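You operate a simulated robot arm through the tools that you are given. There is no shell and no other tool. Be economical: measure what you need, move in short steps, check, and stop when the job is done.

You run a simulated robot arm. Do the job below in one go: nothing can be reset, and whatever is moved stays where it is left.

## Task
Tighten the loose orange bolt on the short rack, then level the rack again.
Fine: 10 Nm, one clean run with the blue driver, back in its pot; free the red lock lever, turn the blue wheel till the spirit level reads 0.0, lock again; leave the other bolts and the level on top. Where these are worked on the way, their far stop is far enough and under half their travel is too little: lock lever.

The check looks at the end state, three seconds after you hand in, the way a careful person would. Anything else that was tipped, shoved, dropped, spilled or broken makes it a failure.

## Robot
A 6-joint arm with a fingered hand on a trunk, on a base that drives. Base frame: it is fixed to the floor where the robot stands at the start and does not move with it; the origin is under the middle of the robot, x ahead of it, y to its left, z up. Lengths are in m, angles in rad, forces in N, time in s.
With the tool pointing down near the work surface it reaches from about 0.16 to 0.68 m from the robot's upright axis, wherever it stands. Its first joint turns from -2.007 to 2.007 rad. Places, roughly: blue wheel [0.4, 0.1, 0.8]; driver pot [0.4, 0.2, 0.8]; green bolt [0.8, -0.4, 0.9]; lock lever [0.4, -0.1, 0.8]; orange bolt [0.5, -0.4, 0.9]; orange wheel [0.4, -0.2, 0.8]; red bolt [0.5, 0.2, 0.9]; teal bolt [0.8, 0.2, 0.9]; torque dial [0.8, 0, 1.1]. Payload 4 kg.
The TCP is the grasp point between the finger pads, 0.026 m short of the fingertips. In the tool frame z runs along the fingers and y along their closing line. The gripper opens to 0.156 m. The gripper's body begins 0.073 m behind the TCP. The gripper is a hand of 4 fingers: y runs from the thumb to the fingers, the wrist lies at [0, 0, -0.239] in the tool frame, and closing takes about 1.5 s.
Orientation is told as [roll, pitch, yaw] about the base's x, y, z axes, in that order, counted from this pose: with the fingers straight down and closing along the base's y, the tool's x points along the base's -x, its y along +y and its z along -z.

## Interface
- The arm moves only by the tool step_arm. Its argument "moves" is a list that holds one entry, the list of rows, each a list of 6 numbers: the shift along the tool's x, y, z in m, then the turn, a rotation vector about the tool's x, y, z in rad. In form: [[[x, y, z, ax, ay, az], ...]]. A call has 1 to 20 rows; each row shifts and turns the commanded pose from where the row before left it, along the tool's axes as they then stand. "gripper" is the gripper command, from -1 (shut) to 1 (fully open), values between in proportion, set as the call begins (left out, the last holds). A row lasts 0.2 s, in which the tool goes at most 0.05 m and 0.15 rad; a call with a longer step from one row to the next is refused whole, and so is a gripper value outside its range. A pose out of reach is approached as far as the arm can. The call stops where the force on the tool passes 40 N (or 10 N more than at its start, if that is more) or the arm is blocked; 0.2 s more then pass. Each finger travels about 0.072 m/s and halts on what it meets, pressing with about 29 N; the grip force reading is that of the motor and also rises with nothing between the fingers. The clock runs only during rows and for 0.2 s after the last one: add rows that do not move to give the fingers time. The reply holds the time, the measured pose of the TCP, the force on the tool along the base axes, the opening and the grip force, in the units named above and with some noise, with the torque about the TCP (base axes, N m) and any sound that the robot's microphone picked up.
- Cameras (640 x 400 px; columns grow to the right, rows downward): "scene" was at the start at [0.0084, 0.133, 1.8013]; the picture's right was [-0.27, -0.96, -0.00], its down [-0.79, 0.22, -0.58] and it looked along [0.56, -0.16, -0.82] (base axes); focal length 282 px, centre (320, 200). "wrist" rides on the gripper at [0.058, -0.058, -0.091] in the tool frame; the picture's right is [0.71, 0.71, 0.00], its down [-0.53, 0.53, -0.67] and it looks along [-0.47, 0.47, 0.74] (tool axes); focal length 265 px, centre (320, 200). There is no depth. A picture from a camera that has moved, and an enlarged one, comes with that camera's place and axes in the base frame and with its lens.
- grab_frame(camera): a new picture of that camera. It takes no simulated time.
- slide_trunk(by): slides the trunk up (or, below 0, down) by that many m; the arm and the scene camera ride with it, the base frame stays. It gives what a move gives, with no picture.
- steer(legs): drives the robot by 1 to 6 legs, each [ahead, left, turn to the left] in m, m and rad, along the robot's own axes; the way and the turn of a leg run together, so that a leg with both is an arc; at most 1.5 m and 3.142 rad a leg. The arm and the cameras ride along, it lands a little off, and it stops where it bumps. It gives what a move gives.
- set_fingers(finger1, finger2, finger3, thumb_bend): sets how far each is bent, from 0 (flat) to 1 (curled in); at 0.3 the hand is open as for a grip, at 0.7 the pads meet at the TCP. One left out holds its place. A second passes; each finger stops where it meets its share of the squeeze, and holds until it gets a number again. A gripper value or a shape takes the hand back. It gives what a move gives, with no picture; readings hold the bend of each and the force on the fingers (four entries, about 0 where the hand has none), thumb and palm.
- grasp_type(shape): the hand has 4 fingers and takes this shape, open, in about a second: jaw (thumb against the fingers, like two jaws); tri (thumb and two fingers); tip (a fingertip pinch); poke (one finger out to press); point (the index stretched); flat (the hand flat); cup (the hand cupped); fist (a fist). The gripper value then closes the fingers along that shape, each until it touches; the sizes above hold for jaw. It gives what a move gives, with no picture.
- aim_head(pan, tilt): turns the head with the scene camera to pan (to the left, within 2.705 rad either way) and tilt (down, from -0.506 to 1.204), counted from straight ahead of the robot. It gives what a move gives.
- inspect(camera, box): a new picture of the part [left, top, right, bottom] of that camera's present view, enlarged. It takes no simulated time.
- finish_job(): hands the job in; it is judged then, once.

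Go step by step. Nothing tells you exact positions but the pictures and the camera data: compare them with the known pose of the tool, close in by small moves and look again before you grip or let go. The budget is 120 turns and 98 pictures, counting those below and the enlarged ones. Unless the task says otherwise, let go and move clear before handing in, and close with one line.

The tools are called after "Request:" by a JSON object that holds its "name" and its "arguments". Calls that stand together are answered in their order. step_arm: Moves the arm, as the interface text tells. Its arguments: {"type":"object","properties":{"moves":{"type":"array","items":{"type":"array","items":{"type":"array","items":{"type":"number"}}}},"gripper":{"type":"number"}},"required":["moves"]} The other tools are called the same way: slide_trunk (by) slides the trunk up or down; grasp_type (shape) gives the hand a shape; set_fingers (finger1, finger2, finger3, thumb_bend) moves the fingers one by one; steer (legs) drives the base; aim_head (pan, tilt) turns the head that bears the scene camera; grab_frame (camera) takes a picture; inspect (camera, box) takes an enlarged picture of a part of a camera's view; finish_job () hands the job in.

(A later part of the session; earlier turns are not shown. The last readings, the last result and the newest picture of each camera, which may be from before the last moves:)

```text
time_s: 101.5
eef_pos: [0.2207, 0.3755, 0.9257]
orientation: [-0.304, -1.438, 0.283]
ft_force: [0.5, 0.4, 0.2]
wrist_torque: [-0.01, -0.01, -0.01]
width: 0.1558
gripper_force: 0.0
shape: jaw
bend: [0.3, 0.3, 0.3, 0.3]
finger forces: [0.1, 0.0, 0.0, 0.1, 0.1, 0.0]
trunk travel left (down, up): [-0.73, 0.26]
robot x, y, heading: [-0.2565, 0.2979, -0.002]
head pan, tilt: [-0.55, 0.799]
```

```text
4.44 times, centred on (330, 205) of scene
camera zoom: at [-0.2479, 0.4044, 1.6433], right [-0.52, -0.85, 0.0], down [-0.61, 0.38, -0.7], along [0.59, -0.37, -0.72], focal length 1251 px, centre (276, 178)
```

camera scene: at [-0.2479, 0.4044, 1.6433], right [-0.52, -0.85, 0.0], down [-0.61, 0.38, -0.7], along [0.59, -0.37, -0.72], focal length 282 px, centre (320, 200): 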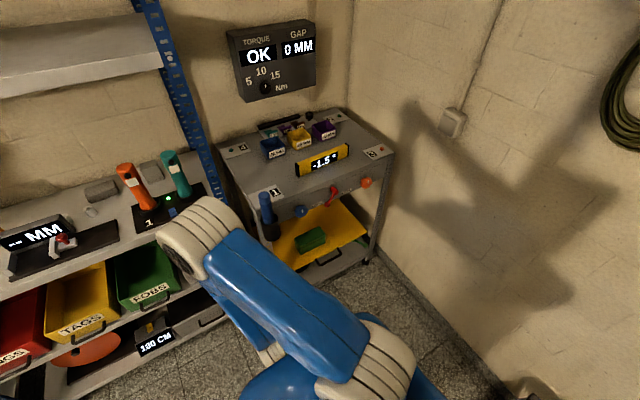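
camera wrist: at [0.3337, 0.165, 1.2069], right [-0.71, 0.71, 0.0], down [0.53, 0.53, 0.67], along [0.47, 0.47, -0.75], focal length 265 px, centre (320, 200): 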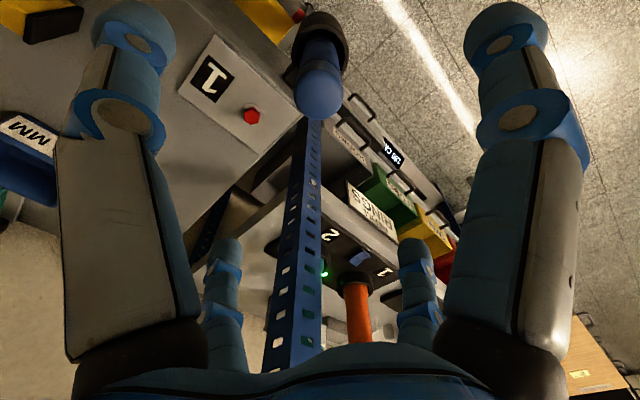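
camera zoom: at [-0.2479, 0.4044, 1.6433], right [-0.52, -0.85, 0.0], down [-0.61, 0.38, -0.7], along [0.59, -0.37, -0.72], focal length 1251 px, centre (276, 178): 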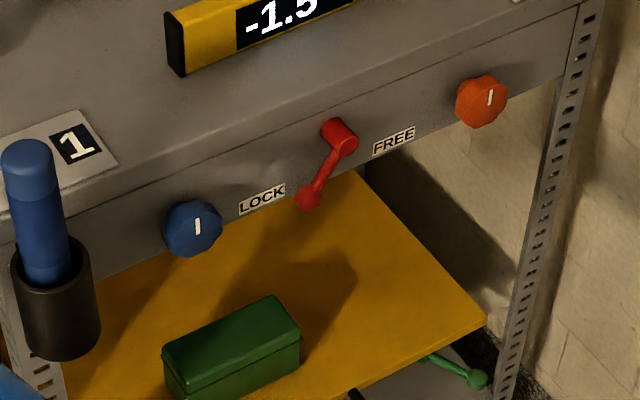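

The lever hangs down-left towards LOCK, with FREE on the right. The wheel is left of it at about (0.405, 0.08, 0.83). I'll straighten the hand and move it in front of the blue wheel for a close look.

Request:
{"name": "step_arm", "arguments": {"moves": [[[0, 0, 0, -0.023, -0.127, 0.04], [0, -0.03, 0, 0, 0, 0], [0, -0.04, 0, 0, 0, 0], [0, -0.04, 0, 0, 0, 0], [0.02, -0.04, 0, 0, 0, 0], [0.02, -0.04, 0, 0, 0, 0], [0.02, -0.04, 0, 0, 0, 0], [0.02, -0.035, 0, 0, 0, 0], [0.01, -0.03, 0, 0, 0, 0], [0, 0, 0, 0, 0, 0]]]}}

Request:
{"name": "grab_frame", "arguments": {"camera": "wrist"}}

Request:
{"name": "grab_frame", "arguments": {"camera": "scene"}}

```text
time_s: 103.7
eef_pos: [0.2266, 0.3387, 0.8527]
orientation: [0.877, -1.568, -0.886]
ft_force: [-1.0, 0.1, 0.1]
wrist_torque: [0.02, 0.02, 0.02]
width: 0.1556
gripper_force: 0.1
shape: jaw
bend: [0.3, 0.3, 0.3, 0.3]
finger forces: [0.0, 0.0, 0.0, 0.0, 0.0, 0.0]
out of reach, approached as far as the arm can: row 3, 4, 5, 6, 7, 8, 9
trunk travel left (down, up): [-0.73, 0.26]
robot x, y, heading: [-0.2602, 0.2956, 0.002]
head pan, tilt: [-0.55, 0.799]
```

```text
33 pictures are left
camera wrist: at [0.1342, 0.2808, 0.7953], right [0.0, 0.71, -0.71], down [-0.66, 0.53, 0.53], along [0.75, 0.47, 0.47], focal length 265 px, centre (320, 200)
```

wrist: 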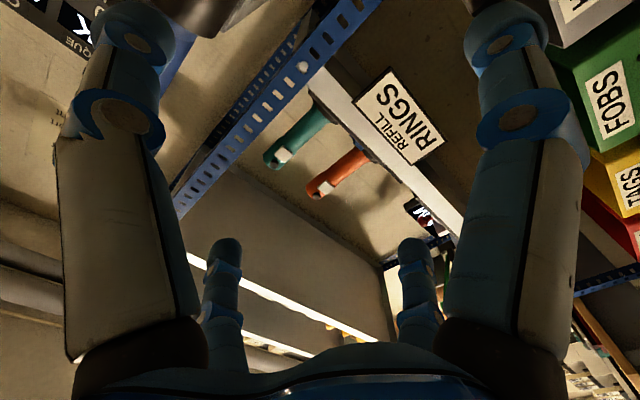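

```text
32 pictures are left
camera scene: at [-0.248, 0.4043, 1.6433], right [-0.52, -0.85, 0.0], down [-0.61, 0.38, -0.7], along [0.59, -0.37, -0.72], focal length 282 px, centre (320, 200)
```

scene: 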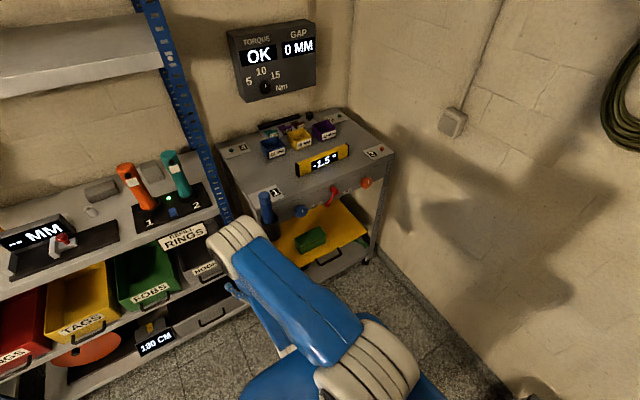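

Moving right hit a joint limit, likely the hand roll. The four-finger grip is symmetric, so I'll roll the hand 0.9 rad and try again.

Request:
{"name": "step_arm", "arguments": {"moves": [[[0, 0, 0, 0, 0, 0.13], [0, 0, 0, 0, 0, 0.13], [0, 0, 0, 0, 0, 0.13], [0, 0, 0, 0, 0, 0.13], [0, 0, 0, 0, 0, 0.13], [0, 0, 0, 0, 0, 0.13], [0, 0, 0, 0, 0, 0.13], [0.0157, -0.0124, 0, 0, 0, 0], [0.0157, -0.0124, 0, 0, 0, 0], [0.0157, -0.0124, 0, 0, 0, 0], [0.0157, -0.0124, 0, 0, 0, 0], [0, 0, 0, 0, 0, 0]]]}}

```text
time_s: 106.2
eef_pos: [0.2268, 0.3584, 0.7732]
orientation: [1.569, -0.658, -1.571]
ft_force: [0.3, -0.3, -0.9]
wrist_torque: [0.0, 0.03, 0.02]
width: 0.1559
gripper_force: 0.1
shape: jaw
bend: [0.3, 0.3, 0.3, 0.3]
finger forces: [0.1, 0.0, 0.0, 0.0, 0.0, 0.1]
out of reach, approached as far as the arm can: row 1
trunk travel left (down, up): [-0.73, 0.26]
robot x, y, heading: [-0.2538, 0.2959, -0.004]
head pan, tilt: [-0.55, 0.799]
```

Row 1 aside, the roll is reached. I applied the shift in the wrong rolled axes, so now I move right and up properly.

Request:
{"name": "step_arm", "arguments": {"moves": [[[-0.0318, -0.0156, 0, 0, 0, 0], [-0.0318, -0.0156, 0, 0, 0, 0], [-0.0318, -0.0156, 0, 0, 0, 0], [-0.0318, -0.0156, 0, 0, 0, 0], [-0.0318, -0.0156, 0, 0, 0, 0], [-0.0318, -0.0156, 0, 0, 0, 0], [-0.0318, -0.0156, 0, 0, 0, 0], [-0.0318, -0.0156, 0, 0, 0, 0], [0, 0, 0, 0, 0, 0]]]}}

```text
time_s: 108.2
eef_pos: [0.2215, 0.3379, 0.7906]
orientation: [1.57, -0.658, -1.574]
ft_force: [0.2, -0.1, -0.6]
wrist_torque: [-0.01, 0.0, 0.0]
width: 0.1559
gripper_force: 0.1
shape: jaw
bend: [0.3, 0.3, 0.3, 0.3]
finger forces: [0.0, 0.1, 0.1, 0.1, 0.0, 0.0]
out of reach, approached as far as the arm can: row 1, 2, 3, 4, 5, 6, 7, 8
trunk travel left (down, up): [-0.73, 0.26]
robot x, y, heading: [-0.2564, 0.2964, 0.001]
head pan, tilt: [-0.55, 0.799]
```

The limit is the minimum wrist radius of about 0.24 m, so moving right at this x fails. I'll go forward 5 cm first, then right.

Request:
{"name": "step_arm", "arguments": {"moves": [[[0, 0, 0.04, 0, 0, 0], [-0.0318, -0.0156, 0.005, 0, 0, 0], [-0.0318, -0.0156, 0, 0, 0, 0], [-0.0318, -0.0156, 0, 0, 0, 0], [-0.0318, -0.0156, 0, 0, 0, 0], [-0.0318, -0.0156, 0, 0, 0, 0], [-0.0318, -0.0156, 0, 0, 0, 0], [-0.0318, -0.0156, 0, 0, 0, 0], [0, 0, 0, 0, 0, 0]]]}}

Request:
{"name": "grab_frame", "arguments": {"camera": "wrist"}}

Request:
{"name": "grab_frame", "arguments": {"camera": "scene"}}

```text
time_s: 110.2
eef_pos: [0.2262, 0.3398, 0.8258]
orientation: [1.569, -0.659, -1.576]
ft_force: [0.0, 0.2, 0.4]
wrist_torque: [0.03, 0.0, 0.01]
width: 0.1559
gripper_force: 0.0
shape: jaw
bend: [0.3, 0.3, 0.3, 0.3]
finger forces: [0.0, 0.0, 0.0, 0.0, 0.0, 0.0]
out of reach, approached as far as the arm can: row 1, 2, 3, 4, 5, 6, 7, 8
trunk travel left (down, up): [-0.73, 0.26]
robot x, y, heading: [-0.2602, 0.2966, -0.002]
head pan, tilt: [-0.55, 0.799]
```

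```text
31 pictures are left
camera wrist: at [0.1342, 0.3501, 0.7463], right [0.01, 0.99, 0.13], down [-0.67, -0.09, 0.74], along [0.74, -0.09, 0.66], focal length 265 px, centre (320, 200)
```

wrist: 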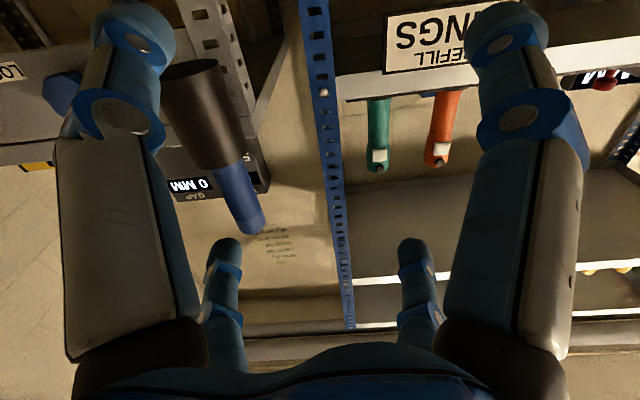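

```text
30 pictures are left
camera scene: at [-0.2479, 0.4046, 1.6433], right [-0.52, -0.85, 0.0], down [-0.61, 0.38, -0.7], along [0.59, -0.37, -0.72], focal length 282 px, centre (320, 200)
```

scene: 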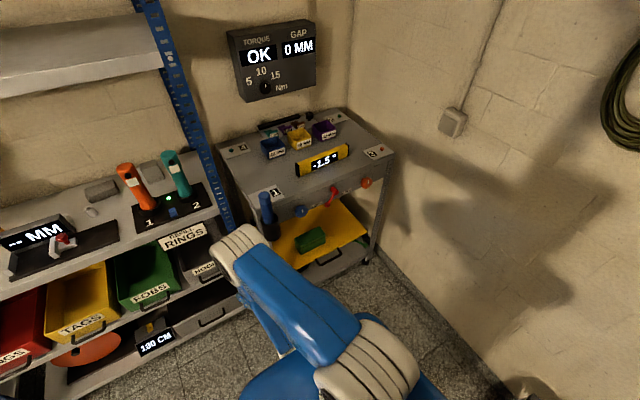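

Pulling up against the low pose is a wrist-bend limit: the arm works better when the hand is higher relative to the trunk. I'll lower the trunk 0.2 m, then raise the hand, go forward and move right.

Request:
{"name": "slide_trunk", "arguments": {"by": -0.2}}

Request:
{"name": "step_arm", "arguments": {"moves": [[[-0.0244, 0.0316, 0, 0, 0, 0], [-0.0244, 0.0316, 0, 0, 0, 0], [-0.0244, 0.0316, 0, 0, 0, 0], [-0.0244, 0.0316, 0, 0, 0, 0], [-0.0244, 0.0316, 0, 0, 0, 0], [0, 0, 0.02, 0, 0, 0], [0, 0, 0.02, 0, 0, 0], [0, 0, 0.02, 0, 0, 0], [0, 0, 0, 0, 0, 0]]]}}

```text
time_s: 112.4
eef_pos: [0.2249, 0.3394, 0.6273]
orientation: [1.568, -0.659, -1.573]
ft_force: [0.3, -0.7, -0.1]
wrist_torque: [-0.01, 0.01, 0.01]
width: 0.1558
gripper_force: 0.0
shape: jaw
bend: [0.3, 0.3, 0.3, 0.3]
finger forces: [0.1, 0.0, 0.0, 0.0, 0.0, 0.1]
trunk travel left (down, up): [-0.53, 0.46]
robot x, y, heading: [-0.2562, 0.2927, -0.005]
head pan, tilt: [-0.55, 0.799]
```

```text
time_s: 114.4
eef_pos: [0.2959, 0.3609, 0.8114]
orientation: [1.57, -0.66, -1.582]
ft_force: [0.0, 0.2, -0.2]
wrist_torque: [0.0, 0.05, -0.02]
width: 0.1562
gripper_force: 0.0
shape: jaw
bend: [0.3, 0.3, 0.3, 0.3]
finger forces: [0.0, 0.1, 0.0, 0.0, 0.1, 0.0]
out of reach, approached as far as the arm can: row 5, 6, 7, 8
trunk travel left (down, up): [-0.53, 0.46]
robot x, y, heading: [-0.2588, 0.2924, -0.001]
head pan, tilt: [-0.55, 0.799]
```

Request:
{"name": "step_arm", "arguments": {"moves": [[[-0.0316, -0.0244, 0, 0, 0, 0], [-0.0316, -0.0244, 0, 0, 0, 0], [-0.0316, -0.0244, 0, 0, 0, 0], [-0.0316, -0.0244, 0, 0, 0, 0], [-0.0316, -0.0244, 0, 0, 0, 0], [-0.0316, -0.0244, 0, 0, 0, 0], [-0.0316, -0.0244, 0, 0, 0, 0], [0, 0, 0, 0, 0, 0]]]}}

Request:
{"name": "grab_frame", "arguments": {"camera": "scene"}}

```text
time_s: 116.2
eef_pos: [0.2413, 0.3429, 0.8087]
orientation: [1.57, -0.657, -1.584]
ft_force: [-0.3, -0.2, 0.0]
wrist_torque: [-0.05, 0.03, 0.01]
width: 0.1559
gripper_force: 0.1
shape: jaw
bend: [0.3, 0.3, 0.3, 0.3]
finger forces: [0.0, 0.0, 0.1, 0.1, 0.0, 0.0]
out of reach, approached as far as the arm can: row 1, 2, 3, 4, 5, 6, 7
trunk travel left (down, up): [-0.53, 0.46]
robot x, y, heading: [-0.2565, 0.2916, -0.003]
head pan, tilt: [-0.55, 0.799]
```

```text
29 pictures are left
camera scene: at [-0.2481, 0.4046, 1.4433], right [-0.52, -0.85, 0.0], down [-0.61, 0.38, -0.7], along [0.59, -0.37, -0.72], focal length 282 px, centre (320, 200)
```

scene: 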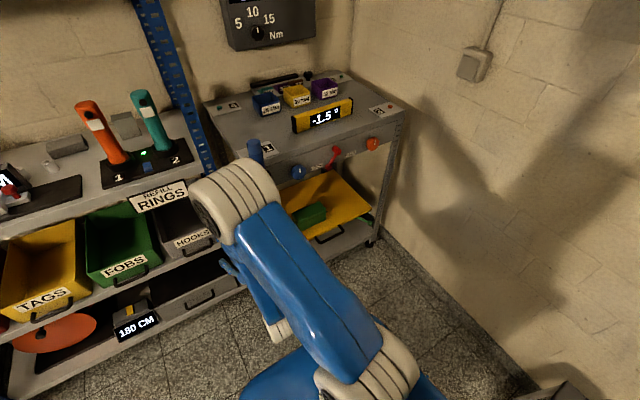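

The failure may combine roll and small radius. At the dial, the unrolled pose at similar relative height worked, so I'll unroll, go forward, then move right.

Request:
{"name": "step_arm", "arguments": {"moves": [[[0, 0, 0.02, 0, 0, -0.13], [0, 0, 0.02, 0, 0, -0.13], [0, 0, 0.01, 0, 0, -0.13], [0, 0, 0, 0, 0, -0.13], [0, 0, 0, 0, 0, -0.13], [0, 0, 0, 0, 0, -0.13], [0, 0, 0, 0, 0, -0.13], [0, -0.03, 0.0, 0, 0, 0], [0, -0.03, 0, 0, 0, 0], [0, -0.03, 0, 0, 0, 0], [0, -0.03, 0, 0, 0, 0], [0, 0, 0, 0, 0, 0]]]}}

```text
time_s: 118.8
eef_pos: [0.2576, 0.351, 0.8046]
orientation: [0.917, -1.568, -0.927]
ft_force: [0.1, -0.3, 0.3]
wrist_torque: [-0.01, 0.0, -0.03]
width: 0.156
gripper_force: 0.0
shape: jaw
bend: [0.3, 0.3, 0.3, 0.3]
finger forces: [0.0, 0.1, 0.0, 0.0, 0.0, 0.0]
out of reach, approached as far as the arm can: row 1, 2, 3, 8, 9, 10, 11
trunk travel left (down, up): [-0.53, 0.46]
robot x, y, heading: [-0.2586, 0.2948, -0.001]
head pan, tilt: [-0.55, 0.799]
```

It seems the arm is stuck in a poor wrist branch. I'll return the hand to pointing down, move right that way, and pitch forward again as I did for the dial.

Request:
{"name": "step_arm", "arguments": {"moves": [[[0, 0, 0, 0, 0.1428, 0], [0, 0, 0, 0, 0.1428, 0], [0, 0, 0, 0, 0.1428, 0], [0, 0, 0, 0, 0.1428, 0], [0, 0, 0, 0, 0.1428, 0], [0, 0, 0, 0, 0.1428, 0], [0, 0, 0, 0, 0.1428, 0], [0, 0, 0, 0, 0.1428, 0], [0, 0, 0, 0, 0.1428, 0], [0, 0, 0, 0, 0.1428, 0], [0, 0, 0, 0, 0.1428, 0], [0, 0, -0.04, 0, 0, 0], [0, 0, -0.04, 0, 0, 0], [0, 0, -0.04, 0, 0, 0], [0, 0, 0, 0, 0, 0]]]}}

```text
time_s: 122.0
eef_pos: [0.2509, 0.3458, 0.9218]
orientation: [-0.035, -0.124, -0.024]
ft_force: [0.4, 1.0, -0.6]
wrist_torque: [-0.02, 0.02, 0.01]
width: 0.1558
gripper_force: 0.0
shape: jaw
bend: [0.3, 0.3, 0.3, 0.3]
finger forces: [0.0, 0.1, 0.0, 0.1, 0.0, 0.1]
out of reach, approached as far as the arm can: row 2, 7, 8
trunk travel left (down, up): [-0.53, 0.46]
robot x, y, heading: [-0.2591, 0.2907, -0.006]
head pan, tilt: [-0.55, 0.799]
```

Request:
{"name": "step_arm", "arguments": {"moves": [[[0, 0, 0, -0.035, 0.124, -0.024], [0, -0.03, 0, 0, 0, 0], [0, -0.04, 0, 0, 0, 0], [0, -0.04, 0, 0, 0, 0], [0, -0.04, 0, 0, 0, 0], [0, -0.04, 0, 0, 0, 0], [0, -0.04, 0, 0, 0, 0], [0, -0.04, 0, 0, 0, 0], [0, 0, 0, 0, 0, 0]]]}}

Request:
{"name": "grab_frame", "arguments": {"camera": "wrist"}}

```text
time_s: 124.0
eef_pos: [0.2489, 0.0769, 0.9206]
orientation: [-0.003, -0.004, -0.002]
ft_force: [1.0, 0.7, -0.3]
wrist_torque: [-0.01, 0.02, 0.0]
width: 0.1557
gripper_force: 0.1
shape: jaw
bend: [0.3, 0.3, 0.3, 0.3]
finger forces: [0.0, 0.1, 0.0, 0.0, 0.0, 0.1]
trunk travel left (down, up): [-0.53, 0.46]
robot x, y, heading: [-0.2587, 0.293, -0.003]
head pan, tilt: [-0.55, 0.799]
```

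```text
28 pictures are left
camera wrist: at [0.1892, 0.0201, 1.013], right [-0.7, 0.71, 0.0], down [0.53, 0.53, 0.67], along [0.48, 0.47, -0.74], focal length 265 px, centre (320, 200)
```

wrist: 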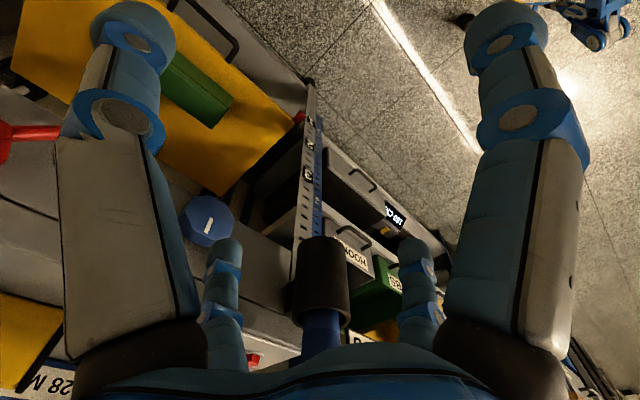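

The wheel is in view at about (0.40, 0.075, 0.838). Now I pitch the hand forward here.

Request:
{"name": "step_arm", "arguments": {"moves": [[[0, 0, 0, 0, -0.1428, 0], [0, 0, 0, 0, -0.1428, 0], [0, 0, 0, 0, -0.1428, 0], [0, 0, 0, 0, -0.1428, 0], [0, 0, 0, 0, -0.1428, 0], [0, 0, 0, 0, -0.1428, 0], [0, 0, 0, 0, -0.1428, 0], [0, 0, 0, 0, -0.1428, 0], [0, 0, 0, 0, -0.1428, 0], [0, 0, 0, 0, -0.1428, 0], [0, 0, 0, 0, -0.1428, 0], [0, 0, 0, 0, 0, 0]]]}}

```text
time_s: 126.6
eef_pos: [0.2862, 0.1168, 1.0462]
orientation: [0.015, -1.014, -0.046]
ft_force: [-0.2, 1.0, -0.1]
wrist_torque: [0.01, 0.01, -0.04]
width: 0.156
gripper_force: 0.1
shape: jaw
bend: [0.3, 0.3, 0.3, 0.3]
finger forces: [0.0, 0.0, 0.1, 0.0, 0.1, 0.0]
out of reach, approached as far as the arm can: row 6, 7, 8, 9, 10, 11
trunk travel left (down, up): [-0.53, 0.46]
robot x, y, heading: [-0.2557, 0.2945, 0.0]
head pan, tilt: [-0.55, 0.799]
```

The wrist needs more radius to point forward. The floor behind is free at this y, so I'll back up another 0.17 m and pitch again.

Request:
{"name": "steer", "arguments": {"legs": [[-0.17, 0, 0]]}}

Request:
{"name": "step_arm", "arguments": {"moves": [[[0.02, -0.01, 0.035, 0, 0, 0], [0.02, -0.01, 0.035, 0, 0, 0], [0.02, -0.01, 0.035, 0, 0, 0], [0.02, -0.01, 0.02, 0, 0, 0], [0, 0, 0, 0, -0.14, 0], [0, 0, 0, 0, -0.14, 0], [0, 0, 0, 0, -0.14, 0], [0, 0, 0, 0, -0.137, 0], [0, 0, 0, 0, 0, 0]]]}}

```text
time_s: 129.4
eef_pos: [0.1192, 0.1159, 1.0478]
orientation: [0.014, -1.013, -0.046]
ft_force: [-0.1, -0.9, -0.6]
wrist_torque: [0.02, -0.02, 0.0]
width: 0.1555
gripper_force: 0.1
shape: jaw
bend: [0.3, 0.3, 0.3, 0.3]
finger forces: [0.0, 0.0, 0.1, 0.1, 0.1, 0.0]
trunk travel left (down, up): [-0.53, 0.46]
robot x, y, heading: [-0.4298, 0.2948, -0.003]
head pan, tilt: [-0.55, 0.799]
```

```text
time_s: 131.4
eef_pos: [0.2167, 0.0899, 1.01]
orientation: [0.02, -0.993, -0.051]
ft_force: [0.2, 0.1, -0.2]
wrist_torque: [0.01, 0.01, 0.01]
width: 0.1559
gripper_force: 0.0
shape: jaw
bend: [0.3, 0.3, 0.3, 0.3]
finger forces: [0.0, 0.1, 0.0, 0.0, 0.0, 0.0]
out of reach, approached as far as the arm can: row 1, 2, 3, 4, 5, 6, 7, 8
trunk travel left (down, up): [-0.53, 0.46]
robot x, y, heading: [-0.4267, 0.2948, 0.002]
head pan, tilt: [-0.55, 0.799]
```

Still limited, likely because the hand is now too high relative to the shoulder. I'll lower the hand to panel height first, then pitch.

Request:
{"name": "step_arm", "arguments": {"moves": [[[0.0285, 0, 0.0186, 0, 0, 0], [0.0285, 0, 0.0186, 0, 0, 0], [0.0285, 0, 0.0186, 0, 0, 0], [0.0285, 0, 0.0186, 0, 0, 0], [0.0285, 0, 0.0186, 0, 0, 0], [0, 0, 0, 0, -0.14, 0], [0, 0, 0, 0, -0.14, 0], [0, 0, 0, 0, -0.14, 0], [0, 0, 0, 0, -0.14, 0], [0, 0, 0, 0, 0, 0]]]}}

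Request:
{"name": "grab_frame", "arguments": {"camera": "scene"}}

```text
time_s: 133.6
eef_pos: [0.2847, 0.0917, 0.9555]
orientation: [0.024, -0.972, -0.06]
ft_force: [0.3, 0.4, 1.1]
wrist_torque: [-0.01, 0.0, -0.02]
width: 0.1559
gripper_force: 0.0
shape: jaw
bend: [0.3, 0.3, 0.3, 0.3]
finger forces: [0.1, 0.0, 0.0, 0.0, 0.0, 0.1]
out of reach, approached as far as the arm can: row 1, 2, 3, 4, 5, 6, 7, 8, 9
trunk travel left (down, up): [-0.53, 0.46]
robot x, y, heading: [-0.4241, 0.2936, -0.004]
head pan, tilt: [-0.55, 0.799]
```

```text
27 pictures are left
camera scene: at [-0.4179, 0.4047, 1.4433], right [-0.52, -0.85, 0.0], down [-0.61, 0.37, -0.7], along [0.59, -0.36, -0.72], focal length 282 px, centre (320, 200)
```

scene: 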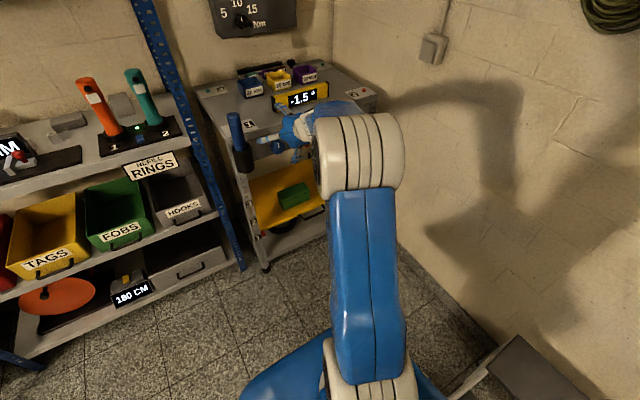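

The tool pointing sideways relative to the arm plane looks like the problem. I'll yaw the hand to point along the robot-to-wheel line, about 15° to the right, and pitch again.

Request:
{"name": "step_arm", "arguments": {"moves": [[[0, 0, 0, 0.1, 0, 0.07], [0, 0, 0, 0.1, 0, 0.07], [0, 0, 0, 0, -0.12, 0], [0, 0, 0, 0, -0.12, 0], [0, 0, 0, 0, -0.12, 0], [0, 0, 0, 0, -0.12, 0], [0, 0, 0, 0, -0.12, 0], [0, 0, 0, 0, 0, 0]]]}}

```text
time_s: 135.4
eef_pos: [0.279, 0.0734, 0.9527]
orientation: [-0.237, -1.454, -0.111]
ft_force: [-1.3, 0.8, 0.8]
wrist_torque: [0.0, 0.01, -0.01]
width: 0.1557
gripper_force: 0.1
shape: jaw
bend: [0.3, 0.3, 0.3, 0.3]
finger forces: [0.1, 0.0, 0.0, 0.0, 0.0, 0.1]
out of reach, approached as far as the arm can: row 3, 4
trunk travel left (down, up): [-0.53, 0.46]
robot x, y, heading: [-0.4293, 0.2905, -0.003]
head pan, tilt: [-0.55, 0.799]
```

That works: the hand now points forward with about 20° of yaw. I'll yaw slightly more, lower and move right to look at the lever with the wrist camera.

Request:
{"name": "step_arm", "arguments": {"moves": [[[0, 0, 0, 0.0993, 0.0028, 0.0113], [0.0296, -0.0313, 0.009, 0, 0, 0], [0.0296, -0.0313, 0.009, 0, 0, 0], [0.0296, -0.0313, 0.009, 0, 0, 0], [0.0296, -0.0313, 0.009, 0, 0, 0], [0, 0, 0, 0, 0, 0]]]}}

Request:
{"name": "grab_frame", "arguments": {"camera": "wrist"}}

```text
time_s: 136.8
eef_pos: [0.2445, -0.0515, 0.8329]
orientation: [-0.243, -1.452, -0.206]
ft_force: [-0.6, -0.6, 0.4]
wrist_torque: [0.0, 0.0, 0.02]
width: 0.1558
gripper_force: 0.1
shape: jaw
bend: [0.3, 0.3, 0.3, 0.3]
finger forces: [0.0, 0.1, 0.0, 0.0, 0.0, 0.1]
trunk travel left (down, up): [-0.53, 0.46]
robot x, y, heading: [-0.4254, 0.2921, -0.001]
head pan, tilt: [-0.55, 0.799]
```

```text
26 pictures are left
camera wrist: at [0.1299, -0.0634, 0.789], right [0.22, 0.65, -0.72], down [-0.31, 0.75, 0.58], along [0.92, 0.09, 0.37], focal length 265 px, centre (320, 200)
```

wrist: 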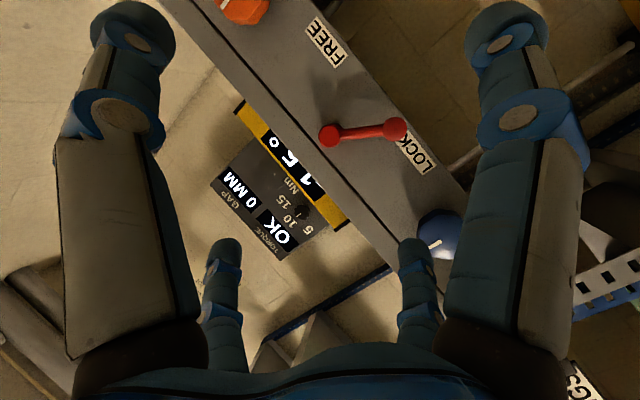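

Excellent view: the lever pivot is at about (0.412, -0.082, 0.848) and its ball at about (0.412, -0.044, 0.79), pointing to LOCK. I'll close the fingers into a pusher and place it just left of the ball.

Request:
{"name": "step_arm", "arguments": {"moves": [[[0, 0, 0, 0, 0, 0], [0, 0, 0, 0, 0, 0], [0, 0, 0, 0, 0, 0], [0, 0, 0, 0, 0, 0], [0, 0, 0, 0, 0, 0], [0, 0, 0, 0, 0, 0], [0, 0, 0, 0, 0, 0], [0, 0, 0, 0, 0, 0], [0.0134, 0.0299, 0.0081, 0, 0, 0], [0.0134, 0.0299, 0.0081, 0, 0, 0], [0.0134, 0.0299, 0.0081, 0, 0, 0], [-0.0038, 0.0128, 0.0306, 0, 0, 0], [-0.0038, 0.0128, 0.0306, 0, 0, 0], [0, 0, 0, 0, 0, 0]]], "gripper": -1}}

Request:
{"name": "grab_frame", "arguments": {"camera": "wrist"}}

```text
time_s: 139.8
eef_pos: [0.368, 0.0162, 0.7877]
orientation: [-0.243, -1.452, -0.207]
ft_force: [0.4, 1.2, -0.4]
wrist_torque: [0.03, -0.02, 0.02]
width: 0.0001
gripper_force: 29.5
shape: jaw
bend: [0.7, 0.7, 0.7, 0.7]
finger forces: [0.1, 0.0, 0.0, 0.1, 0.0, 0.1]
trunk travel left (down, up): [-0.53, 0.46]
robot x, y, heading: [-0.4246, 0.294, 0.002]
head pan, tilt: [-0.55, 0.799]
```

```text
25 pictures are left
camera wrist: at [0.2539, 0.0051, 0.7433], right [0.22, 0.65, -0.72], down [-0.31, 0.75, 0.58], along [0.92, 0.09, 0.37], focal length 265 px, centre (320, 200)
```

wrist: 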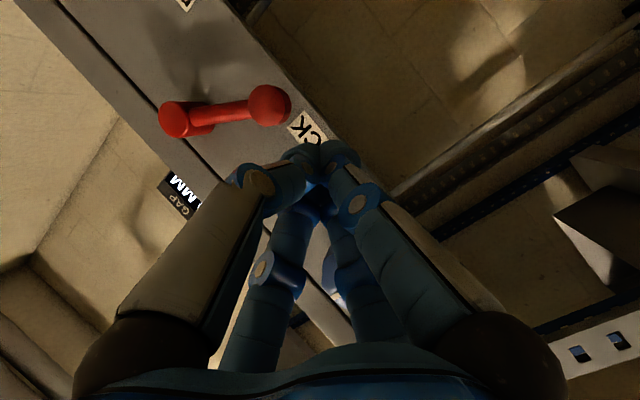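

The cluster is just left of the ball at the same height. I'll move forward 3 cm and push right.

Request:
{"name": "step_arm", "arguments": {"moves": [[[-0.0084, 0.0128, 0.0263, 0, 0, 0], [0, 0, 0, 0, 0, 0], [-0.0005, -0.0181, 0.0086, 0, 0, 0], [-0.0005, -0.0181, 0.0086, 0, 0, 0], [-0.0005, -0.0181, 0.0086, 0, 0, 0], [-0.0005, -0.0181, 0.0086, 0, 0, 0], [0, 0, 0, 0, 0, 0]]]}}

Request:
{"name": "grab_frame", "arguments": {"camera": "wrist"}}

```text
time_s: 141.4
eef_pos: [0.3955, -0.0638, 0.793]
orientation: [-0.243, -1.452, -0.21]
ft_force: [-0.1, 0.4, 0.2]
wrist_torque: [-0.01, 0.0, 0.0]
width: 0.0
gripper_force: 28.7
shape: jaw
bend: [0.7, 0.7, 0.7, 0.7]
finger forces: [0.1, 0.0, 0.0, 0.0, 0.0, 0.0]
trunk travel left (down, up): [-0.53, 0.46]
robot x, y, heading: [-0.426, 0.2956, -0.002]
head pan, tilt: [-0.55, 0.799]
```

```text
24 pictures are left
camera wrist: at [0.2819, -0.0752, 0.7499], right [0.22, 0.65, -0.72], down [-0.31, 0.75, 0.58], along [0.92, 0.09, 0.37], focal length 265 px, centre (320, 200)
```

wrist: 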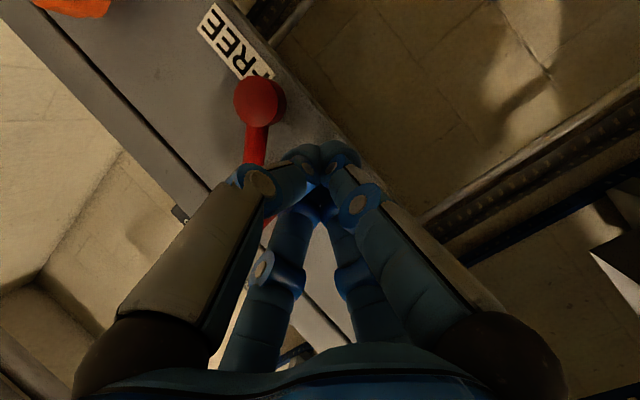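

The lever swung past centre towards FREE. I'll push 3 cm more to be sure it's at its stop.

Request:
{"name": "step_arm", "arguments": {"moves": [[[-0.0005, -0.0181, 0.0086, 0, 0, 0], [-0.0005, -0.0136, 0.0064, 0, 0, 0], [-0.0002, -0.009, 0.0043, 0, 0, 0], [0, 0, 0, 0, 0, 0]]]}}

Request:
{"name": "grab_frame", "arguments": {"camera": "wrist"}}

```text
time_s: 142.2
eef_pos: [0.3993, -0.0933, 0.7912]
orientation: [-0.291, -1.445, -0.141]
ft_force: [1.6, 17.0, 1.1]
wrist_torque: [-0.06, -0.02, 0.26]
width: 0.0
gripper_force: 29.3
shape: jaw
bend: [0.7, 0.7, 0.7, 0.7]
finger forces: [0.0, 0.0, 0.0, 0.1, 0.0, 0.0]
trunk travel left (down, up): [-0.53, 0.46]
robot x, y, heading: [-0.4224, 0.292, -0.005]
head pan, tilt: [-0.55, 0.799]
stopped in row 3: the force on the tool passed its limit at 45 N (the readings are from after the stop); the commanded pose is now the measured one
```

```text
23 pictures are left
camera wrist: at [0.2862, -0.1067, 0.747], right [0.21, 0.65, -0.73], down [-0.32, 0.75, 0.58], along [0.93, 0.11, 0.36], focal length 265 px, centre (320, 200)
```

wrist: 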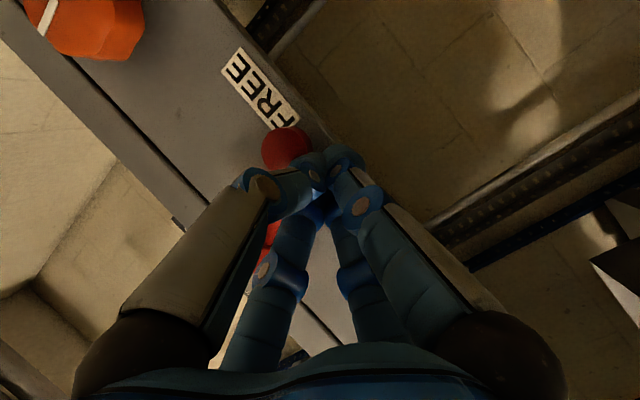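

The lever is at its far stop at FREE. I'll back out, partly open the hand, reduce the yaw, and line up on the blue wheel.

Request:
{"name": "step_arm", "arguments": {"moves": [[[0.0002, 0.0091, -0.0042, 0, 0, 0], [0.0041, -0.0139, -0.03, 0, 0, 0], [0.0041, -0.0139, -0.03, 0, 0, 0], [0.0041, -0.0139, -0.03, 0, 0, 0], [-0.0083, 0.0363, -0.009, 0, 0, 0], [-0.0083, 0.0363, -0.009, 0, 0, 0], [-0.0083, 0.0363, -0.009, 0, 0, 0], [-0.0083, 0.0363, -0.009, 0, 0, 0], [-0.0083, 0.0363, -0.009, 0, 0, 0], [0, 0, 0, -0.0815, -0.033, 0.008], [0, 0, 0, -0.0815, -0.033, 0.008], [0, 0, 0, 0, 0, 0]]]}}

Request:
{"name": "step_arm", "arguments": {"moves": [[[0, 0, 0, 0, 0, 0], [0, 0, 0, 0, 0, 0], [0, 0, 0, 0, 0, 0], [0, 0, 0, 0, 0, 0], [0, 0, 0, 0, 0, 0]]], "gripper": 0.2}}

Request:
{"name": "grab_frame", "arguments": {"camera": "wrist"}}

```text
time_s: 144.8
eef_pos: [0.3391, 0.0957, 0.8305]
orientation: [-0.032, -1.513, -0.243]
ft_force: [-0.5, -0.9, 0.3]
wrist_torque: [0.01, -0.01, -0.01]
width: 0.0
gripper_force: 29.1
shape: jaw
bend: [0.7, 0.7, 0.7, 0.7]
finger forces: [0.1, 0.0, 0.0, 0.0, 0.0, 0.0]
trunk travel left (down, up): [-0.53, 0.46]
robot x, y, heading: [-0.426, 0.2892, 0.001]
head pan, tilt: [-0.55, 0.799]
```

```text
time_s: 146.0
eef_pos: [0.3388, 0.0951, 0.8308]
orientation: [-0.031, -1.512, -0.244]
ft_force: [0.1, -0.4, -0.3]
wrist_torque: [0.02, -0.02, 0.02]
width: 0.0936
gripper_force: 0.1
shape: jaw
bend: [0.33, 0.33, 0.33, 0.7]
finger forces: [0.0, 0.0, 0.1, 0.1, 0.0, 0.0]
trunk travel left (down, up): [-0.53, 0.46]
robot x, y, heading: [-0.4261, 0.2935, 0.002]
head pan, tilt: [-0.55, 0.799]
```

```text
22 pictures are left
camera wrist: at [0.2319, 0.0645, 0.7787], right [0.15, 0.69, -0.71], down [-0.47, 0.68, 0.56], along [0.87, 0.25, 0.43], focal length 265 px, centre (320, 200)
```

wrist: 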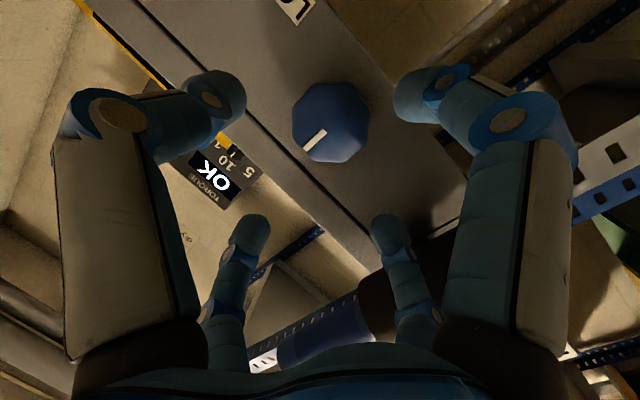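

The wheel is nicely centred at about (0.41, 0.078, 0.82). I'll advance and grip it.

Request:
{"name": "step_arm", "arguments": {"moves": [[[0.0018, 0.0015, 0.02, 0, 0, 0], [0.0018, 0.0015, 0.02, 0, 0, 0], [0.0018, 0.0015, 0.0205, 0, 0, 0], [0, 0, 0, 0, 0, 0]]]}}

Request:
{"name": "step_arm", "arguments": {"moves": [[[0, 0, 0, 0, 0, 0], [0, 0, 0, 0, 0, 0], [0, 0, 0, 0, 0, 0], [0, 0, 0, 0, 0, 0], [0, 0, 0, 0, 0, 0]]], "gripper": -0.7}}

Request:
{"name": "grab_frame", "arguments": {"camera": "wrist"}}

Request:
{"name": "inspect", "arguments": {"camera": "scene", "box": [230, 60, 390, 160]}}

```text
time_s: 147.0
eef_pos: [0.3979, 0.0822, 0.8213]
orientation: [-0.033, -1.513, -0.244]
ft_force: [-0.8, 0.2, -0.1]
wrist_torque: [0.0, 0.01, 0.0]
width: 0.0935
gripper_force: 0.0
shape: jaw
bend: [0.33, 0.33, 0.33, 0.7]
finger forces: [0.1, 0.1, 0.0, 0.1, 0.0, 0.0]
trunk travel left (down, up): [-0.53, 0.46]
robot x, y, heading: [-0.4291, 0.2952, 0.002]
head pan, tilt: [-0.55, 0.799]
```

```text
time_s: 148.2
eef_pos: [0.3977, 0.0826, 0.8211]
orientation: [-0.033, -1.516, -0.242]
ft_force: [4.5, -2.3, 1.7]
wrist_torque: [-0.02, -0.05, 0.24]
width: 0.0483
gripper_force: 29.0
shape: jaw
bend: [0.79, 0.45, 0.79, 0.7]
finger forces: [25.6, 26.0, 25.9, 0.0, 25.6, 0.1]
trunk travel left (down, up): [-0.53, 0.46]
robot x, y, heading: [-0.4273, 0.2967, 0.002]
head pan, tilt: [-0.55, 0.799]
```

```text
21 pictures are left
camera wrist: at [0.2911, 0.0519, 0.7705], right [0.15, 0.69, -0.71], down [-0.47, 0.68, 0.56], along [0.87, 0.25, 0.43], focal length 265 px, centre (320, 200)
```

wrist: 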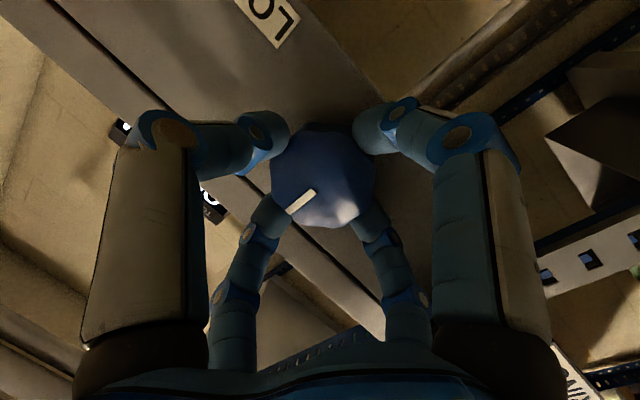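

```text
4.00 times, centred on (310, 110) of scene
camera zoom: at [-0.4174, 0.4047, 1.4434], right [-0.52, -0.85, 0.0], down [-0.61, 0.37, -0.7], along [0.59, -0.36, -0.72], focal length 1126 px, centre (360, 560)
```

zoom: 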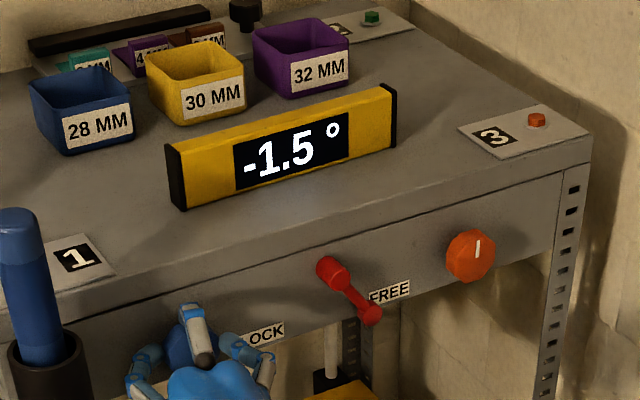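

The lever shows FREE, the wheel is gripped and the level reads -1.5. I'll turn the wheel clockwise a bit about its own axis and read.

Request:
{"name": "step_arm", "arguments": {"moves": [[[0, 0, 0, -0.008, 0.038, 0.1345], [0, 0, 0, -0.008, 0.038, 0.1345], [0, 0, 0, -0.008, 0.038, 0.1345], [0, 0, 0, 0, 0, 0]]]}}

Request:
{"name": "inspect", "arguments": {"camera": "scene", "box": [230, 60, 390, 160]}}

```text
time_s: 149.2
eef_pos: [0.3988, 0.0814, 0.8235]
orientation: [1.181, -1.133, -1.446]
ft_force: [3.5, -4.5, 6.4]
wrist_torque: [-0.06, -0.25, 0.19]
width: 0.0486
gripper_force: 28.8
shape: jaw
bend: [0.79, 0.46, 0.79, 0.7]
finger forces: [25.3, 26.2, 28.9, 0.1, 26.5, 0.0]
trunk travel left (down, up): [-0.53, 0.46]
robot x, y, heading: [-0.426, 0.2907, -0.008]
head pan, tilt: [-0.55, 0.799]
```

```text
4.00 times, centred on (310, 110) of scene
camera zoom: at [-0.4182, 0.4044, 1.4434], right [-0.52, -0.85, 0.0], down [-0.61, 0.37, -0.7], along [0.59, -0.36, -0.72], focal length 1126 px, centre (360, 560)
```

zoom: 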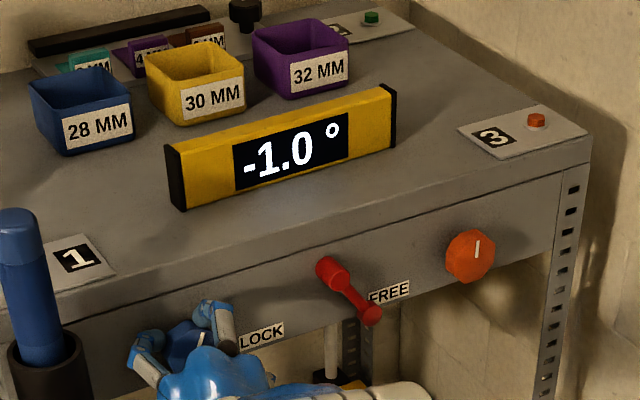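

A turn of 0.42 rad gave +0.5°, so about 0.84 rad more is needed. I'll do most of it.

Request:
{"name": "step_arm", "arguments": {"moves": [[[0, 0, 0, -0.008, 0.038, 0.1345], [0, 0, 0, -0.008, 0.038, 0.1345], [0, 0, 0, -0.008, 0.038, 0.1345], [0, 0, 0, -0.008, 0.038, 0.1345], [0, 0, 0, -0.008, 0.038, 0.1345], [0, 0, 0, 0, 0, 0]]]}}

Request:
{"name": "inspect", "arguments": {"camera": "scene", "box": [230, 60, 390, 160]}}

```text
time_s: 150.6
eef_pos: [0.3987, 0.0809, 0.8225]
orientation: [1.273, -0.432, -1.511]
ft_force: [2.1, -14.1, 6.8]
wrist_torque: [-0.08, -0.48, -0.16]
width: 0.0485
gripper_force: 28.9
shape: jaw
bend: [0.79, 0.46, 0.47, 0.7]
finger forces: [23.7, 28.2, 32.1, 0.1, 25.9, 0.0]
trunk travel left (down, up): [-0.53, 0.46]
robot x, y, heading: [-0.4284, 0.2943, -0.001]
head pan, tilt: [-0.55, 0.799]
```

```text
4.00 times, centred on (310, 110) of scene
camera zoom: at [-0.4186, 0.4033, 1.4435], right [-0.52, -0.85, 0.0], down [-0.61, 0.37, -0.7], along [0.6, -0.36, -0.72], focal length 1126 px, centre (360, 560)
```

zoom: 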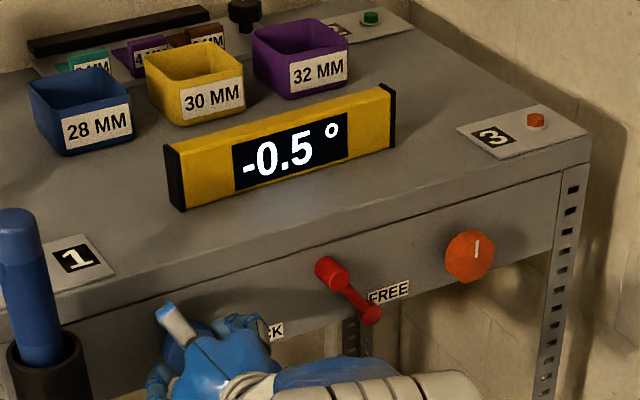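

It now reads -0.5. It seems to go in 0.5° clicks, about 30° each. I'll turn one more click.

Request:
{"name": "step_arm", "arguments": {"moves": [[[0, 0, 0, -0.008, 0.038, 0.1345], [0, 0, 0, -0.008, 0.038, 0.1345], [0, 0, 0, -0.0057, 0.0271, 0.096], [0, 0, 0, 0, 0, 0]]]}}

Request:
{"name": "inspect", "arguments": {"camera": "scene", "box": [230, 60, 390, 160]}}

```text
time_s: 151.6
eef_pos: [0.3982, 0.0808, 0.823]
orientation: [1.295, -0.053, -1.516]
ft_force: [2.2, -15.8, 7.4]
wrist_torque: [-0.11, -0.5, -0.34]
width: 0.0478
gripper_force: 29.1
shape: jaw
bend: [0.79, 0.45, 0.46, 0.7]
finger forces: [23.1, 31.7, 32.6, 0.0, 24.9, 0.1]
trunk travel left (down, up): [-0.53, 0.46]
robot x, y, heading: [-0.4281, 0.2964, 0.002]
head pan, tilt: [-0.55, 0.799]
```

```text
4.00 times, centred on (310, 110) of scene
camera zoom: at [-0.4187, 0.4031, 1.4435], right [-0.52, -0.85, 0.0], down [-0.61, 0.38, -0.7], along [0.6, -0.36, -0.72], focal length 1126 px, centre (360, 560)
```

zoom: 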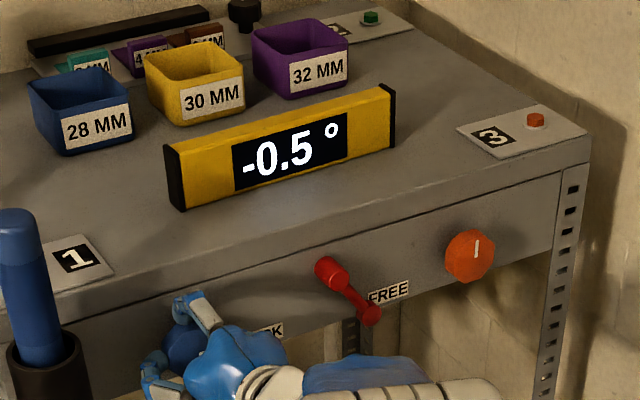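

Request:
{"name": "step_arm", "arguments": {"moves": [[[0, 0, 0, -0.008, 0.038, 0.1345], [0, 0, 0, -0.008, 0.038, 0.1345], [0, 0, 0, 0, 0, 0]]]}}

Request:
{"name": "inspect", "arguments": {"camera": "scene", "box": [230, 60, 390, 160]}}

```text
time_s: 152.4
eef_pos: [0.3976, 0.0801, 0.8227]
orientation: [1.31, 0.227, -1.513]
ft_force: [2.5, -17.0, 8.3]
wrist_torque: [-0.08, -0.54, -0.49]
width: 0.0472
gripper_force: 28.7
shape: jaw
bend: [0.79, 0.45, 0.46, 0.7]
finger forces: [23.1, 34.0, 31.7, 0.1, 23.7, 0.0]
trunk travel left (down, up): [-0.53, 0.46]
robot x, y, heading: [-0.4248, 0.2907, 0.0]
head pan, tilt: [-0.55, 0.799]
```

```text
4.00 times, centred on (310, 110) of scene
camera zoom: at [-0.4187, 0.403, 1.4435], right [-0.52, -0.85, 0.0], down [-0.61, 0.38, -0.7], along [0.6, -0.36, -0.72], focal length 1126 px, centre (360, 560)
```

zoom: 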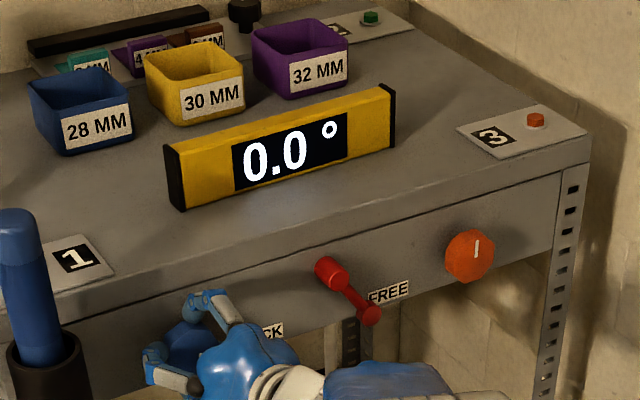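

The level reads 0.0. I'll release carefully, back out, unroll the hand and check that the reading holds.

Request:
{"name": "step_arm", "arguments": {"moves": [[[0, 0, 0, 0, 0, 0], [0, 0, 0, 0, 0, 0], [0, 0, 0, 0, 0, 0], [0, 0, 0, 0, 0, 0], [0, 0, 0, 0, 0, 0], [0.0019, -0.009, -0.032, 0, 0, 0], [0.0019, -0.009, -0.032, 0, 0, 0], [0.0019, -0.009, -0.032, 0, 0, 0], [0, 0, 0, 0, 0, 0]]], "gripper": 0.2}}

Request:
{"name": "step_arm", "arguments": {"moves": [[[0, 0, 0, 0.008, -0.038, -0.1345], [0, 0, 0, 0.008, -0.038, -0.1345], [0, 0, 0, 0.008, -0.038, -0.1345], [0, 0, 0, 0.008, -0.038, -0.1345], [0, 0, 0, 0.008, -0.038, -0.1345], [0, 0, 0, 0.008, -0.038, -0.1345], [0, 0, 0, 0.008, -0.038, -0.1345], [0, 0, 0, 0.008, -0.038, -0.1345], [0, 0, 0, 0.008, -0.038, -0.1345], [0, 0, 0, 0.008, -0.038, -0.1345], [0, 0, 0, 0.008, -0.038, -0.1345], [0, 0, 0, 0.008, -0.038, -0.1345], [0, 0, 0, 0.0057, -0.0271, -0.096], [0, 0, 0, 0, 0, 0]]]}}

Request:
{"name": "inspect", "arguments": {"camera": "scene", "box": [230, 60, 390, 160]}}

```text
time_s: 154.4
eef_pos: [0.3008, 0.0829, 0.8202]
orientation: [1.31, 0.223, -1.511]
ft_force: [0.5, -1.1, -0.1]
wrist_torque: [0.02, 0.04, -0.01]
width: 0.093
gripper_force: 0.0
shape: jaw
bend: [0.33, 0.33, 0.33, 0.7]
finger forces: [0.0, 0.1, 0.0, 0.0, 0.1, 0.1]
trunk travel left (down, up): [-0.53, 0.46]
robot x, y, heading: [-0.4268, 0.2971, 0.0]
head pan, tilt: [-0.55, 0.799]
```

```text
time_s: 157.4
eef_pos: [0.2986, 0.0838, 0.8225]
orientation: [-0.059, -1.512, -0.217]
ft_force: [-0.7, 0.3, 0.7]
wrist_torque: [0.0, 0.03, -0.02]
width: 0.0929
gripper_force: 0.1
shape: jaw
bend: [0.33, 0.33, 0.33, 0.7]
finger forces: [0.0, 0.0, 0.1, 0.0, 0.0, 0.0]
trunk travel left (down, up): [-0.53, 0.46]
robot x, y, heading: [-0.4269, 0.2952, 0.001]
head pan, tilt: [-0.55, 0.799]
```

```text
4.00 times, centred on (310, 110) of scene
camera zoom: at [-0.4178, 0.4048, 1.4433], right [-0.52, -0.85, 0.0], down [-0.61, 0.37, -0.7], along [0.59, -0.36, -0.72], focal length 1126 px, centre (360, 560)
```

zoom: 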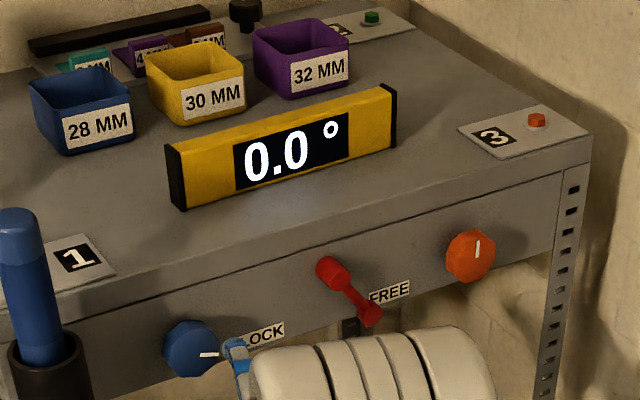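

It holds at 0.0. Now I go to the right of the lever ball, which is at about (0.412, -0.116, 0.786), with closed fingers to push it back to LOCK.

Request:
{"name": "step_arm", "arguments": {"moves": [[[0, 0, 0, 0.1148, 0, 0.0068], [0, 0, 0, 0.1148, 0, 0.0068], [0, 0, 0, 0, 0, 0], [0, 0, 0, 0, 0, 0], [0, 0, 0, 0, 0, 0], [0.0046, -0.034, 0.0212, 0, 0, 0], [0.0046, -0.034, 0.0212, 0, 0, 0], [0.0046, -0.034, 0.0212, 0, 0, 0], [0.0046, -0.034, 0.0212, 0, 0, 0], [0.0046, -0.034, 0.0212, 0, 0, 0], [0.0046, -0.034, 0.0212, 0, 0, 0], [0, 0, 0, 0, 0, 0]]], "gripper": -1}}

Request:
{"name": "grab_frame", "arguments": {"camera": "wrist"}}

```text
time_s: 160.0
eef_pos: [0.3087, -0.1549, 0.7859]
orientation: [-0.024, -1.513, -0.482]
ft_force: [0.4, -0.4, 0.5]
wrist_torque: [-0.01, 0.02, -0.01]
width: 0.0
gripper_force: 29.4
shape: jaw
bend: [0.7, 0.7, 0.7, 0.7]
finger forces: [0.0, 0.0, 0.0, 0.0, 0.0, 0.0]
trunk travel left (down, up): [-0.53, 0.46]
robot x, y, heading: [-0.4249, 0.2923, 0.001]
head pan, tilt: [-0.55, 0.799]
```

```text
14 pictures are left
camera wrist: at [0.1979, -0.1608, 0.7344], right [0.31, 0.64, -0.71], down [-0.3, 0.77, 0.56], along [0.9, 0.04, 0.43], focal length 265 px, centre (320, 200)
```

wrist: 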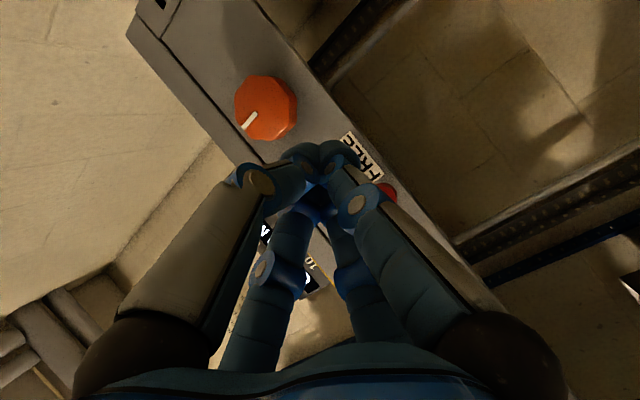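

I'll roll the hand 45° so the knuckles clear the ball, then advance beside it.

Request:
{"name": "step_arm", "arguments": {"moves": [[[0, 0, 0, 0, 0, 0.13], [0, 0, 0, 0, 0, 0.13], [0, 0, 0, 0, 0, 0.13], [0, 0, 0, 0, 0, 0.13], [0, 0, 0, 0, 0, 0.13], [0, 0, 0, 0, 0, 0.13], [0.007, 0.0107, 0.0261, 0, 0, 0], [0.007, 0.0107, 0.0261, 0, 0, 0], [0.007, 0.0107, 0.0261, 0, 0, 0], [0, 0, 0, 0, 0, 0]]]}}

Request:
{"name": "grab_frame", "arguments": {"camera": "wrist"}}

```text
time_s: 162.2
eef_pos: [0.3878, -0.1611, 0.7884]
orientation: [1.488, -0.79, -2.02]
ft_force: [0.4, 0.4, -0.1]
wrist_torque: [0.0, -0.03, 0.02]
width: 0.0001
gripper_force: 28.7
shape: jaw
bend: [0.7, 0.7, 0.7, 0.7]
finger forces: [0.0, 0.1, 0.1, 0.0, 0.0, 0.0]
out of reach, approached as far as the arm can: row 9
trunk travel left (down, up): [-0.53, 0.46]
robot x, y, heading: [-0.427, 0.2957, -0.003]
head pan, tilt: [-0.55, 0.799]
```

```text
13 pictures are left
camera wrist: at [0.3027, -0.1152, 0.7138], right [0.49, 0.87, -0.01], down [-0.54, 0.31, 0.78], along [0.69, -0.38, 0.62], focal length 265 px, centre (320, 200)
```

wrist: 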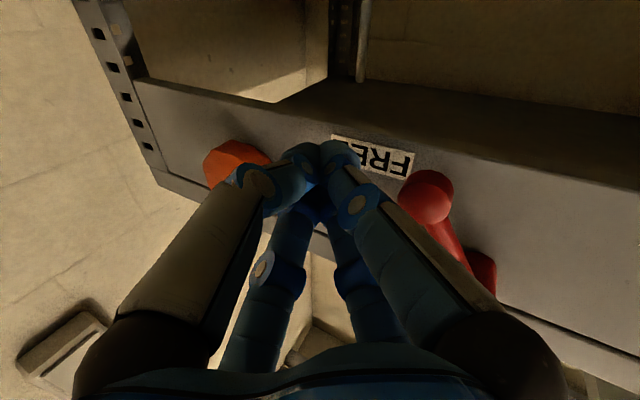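

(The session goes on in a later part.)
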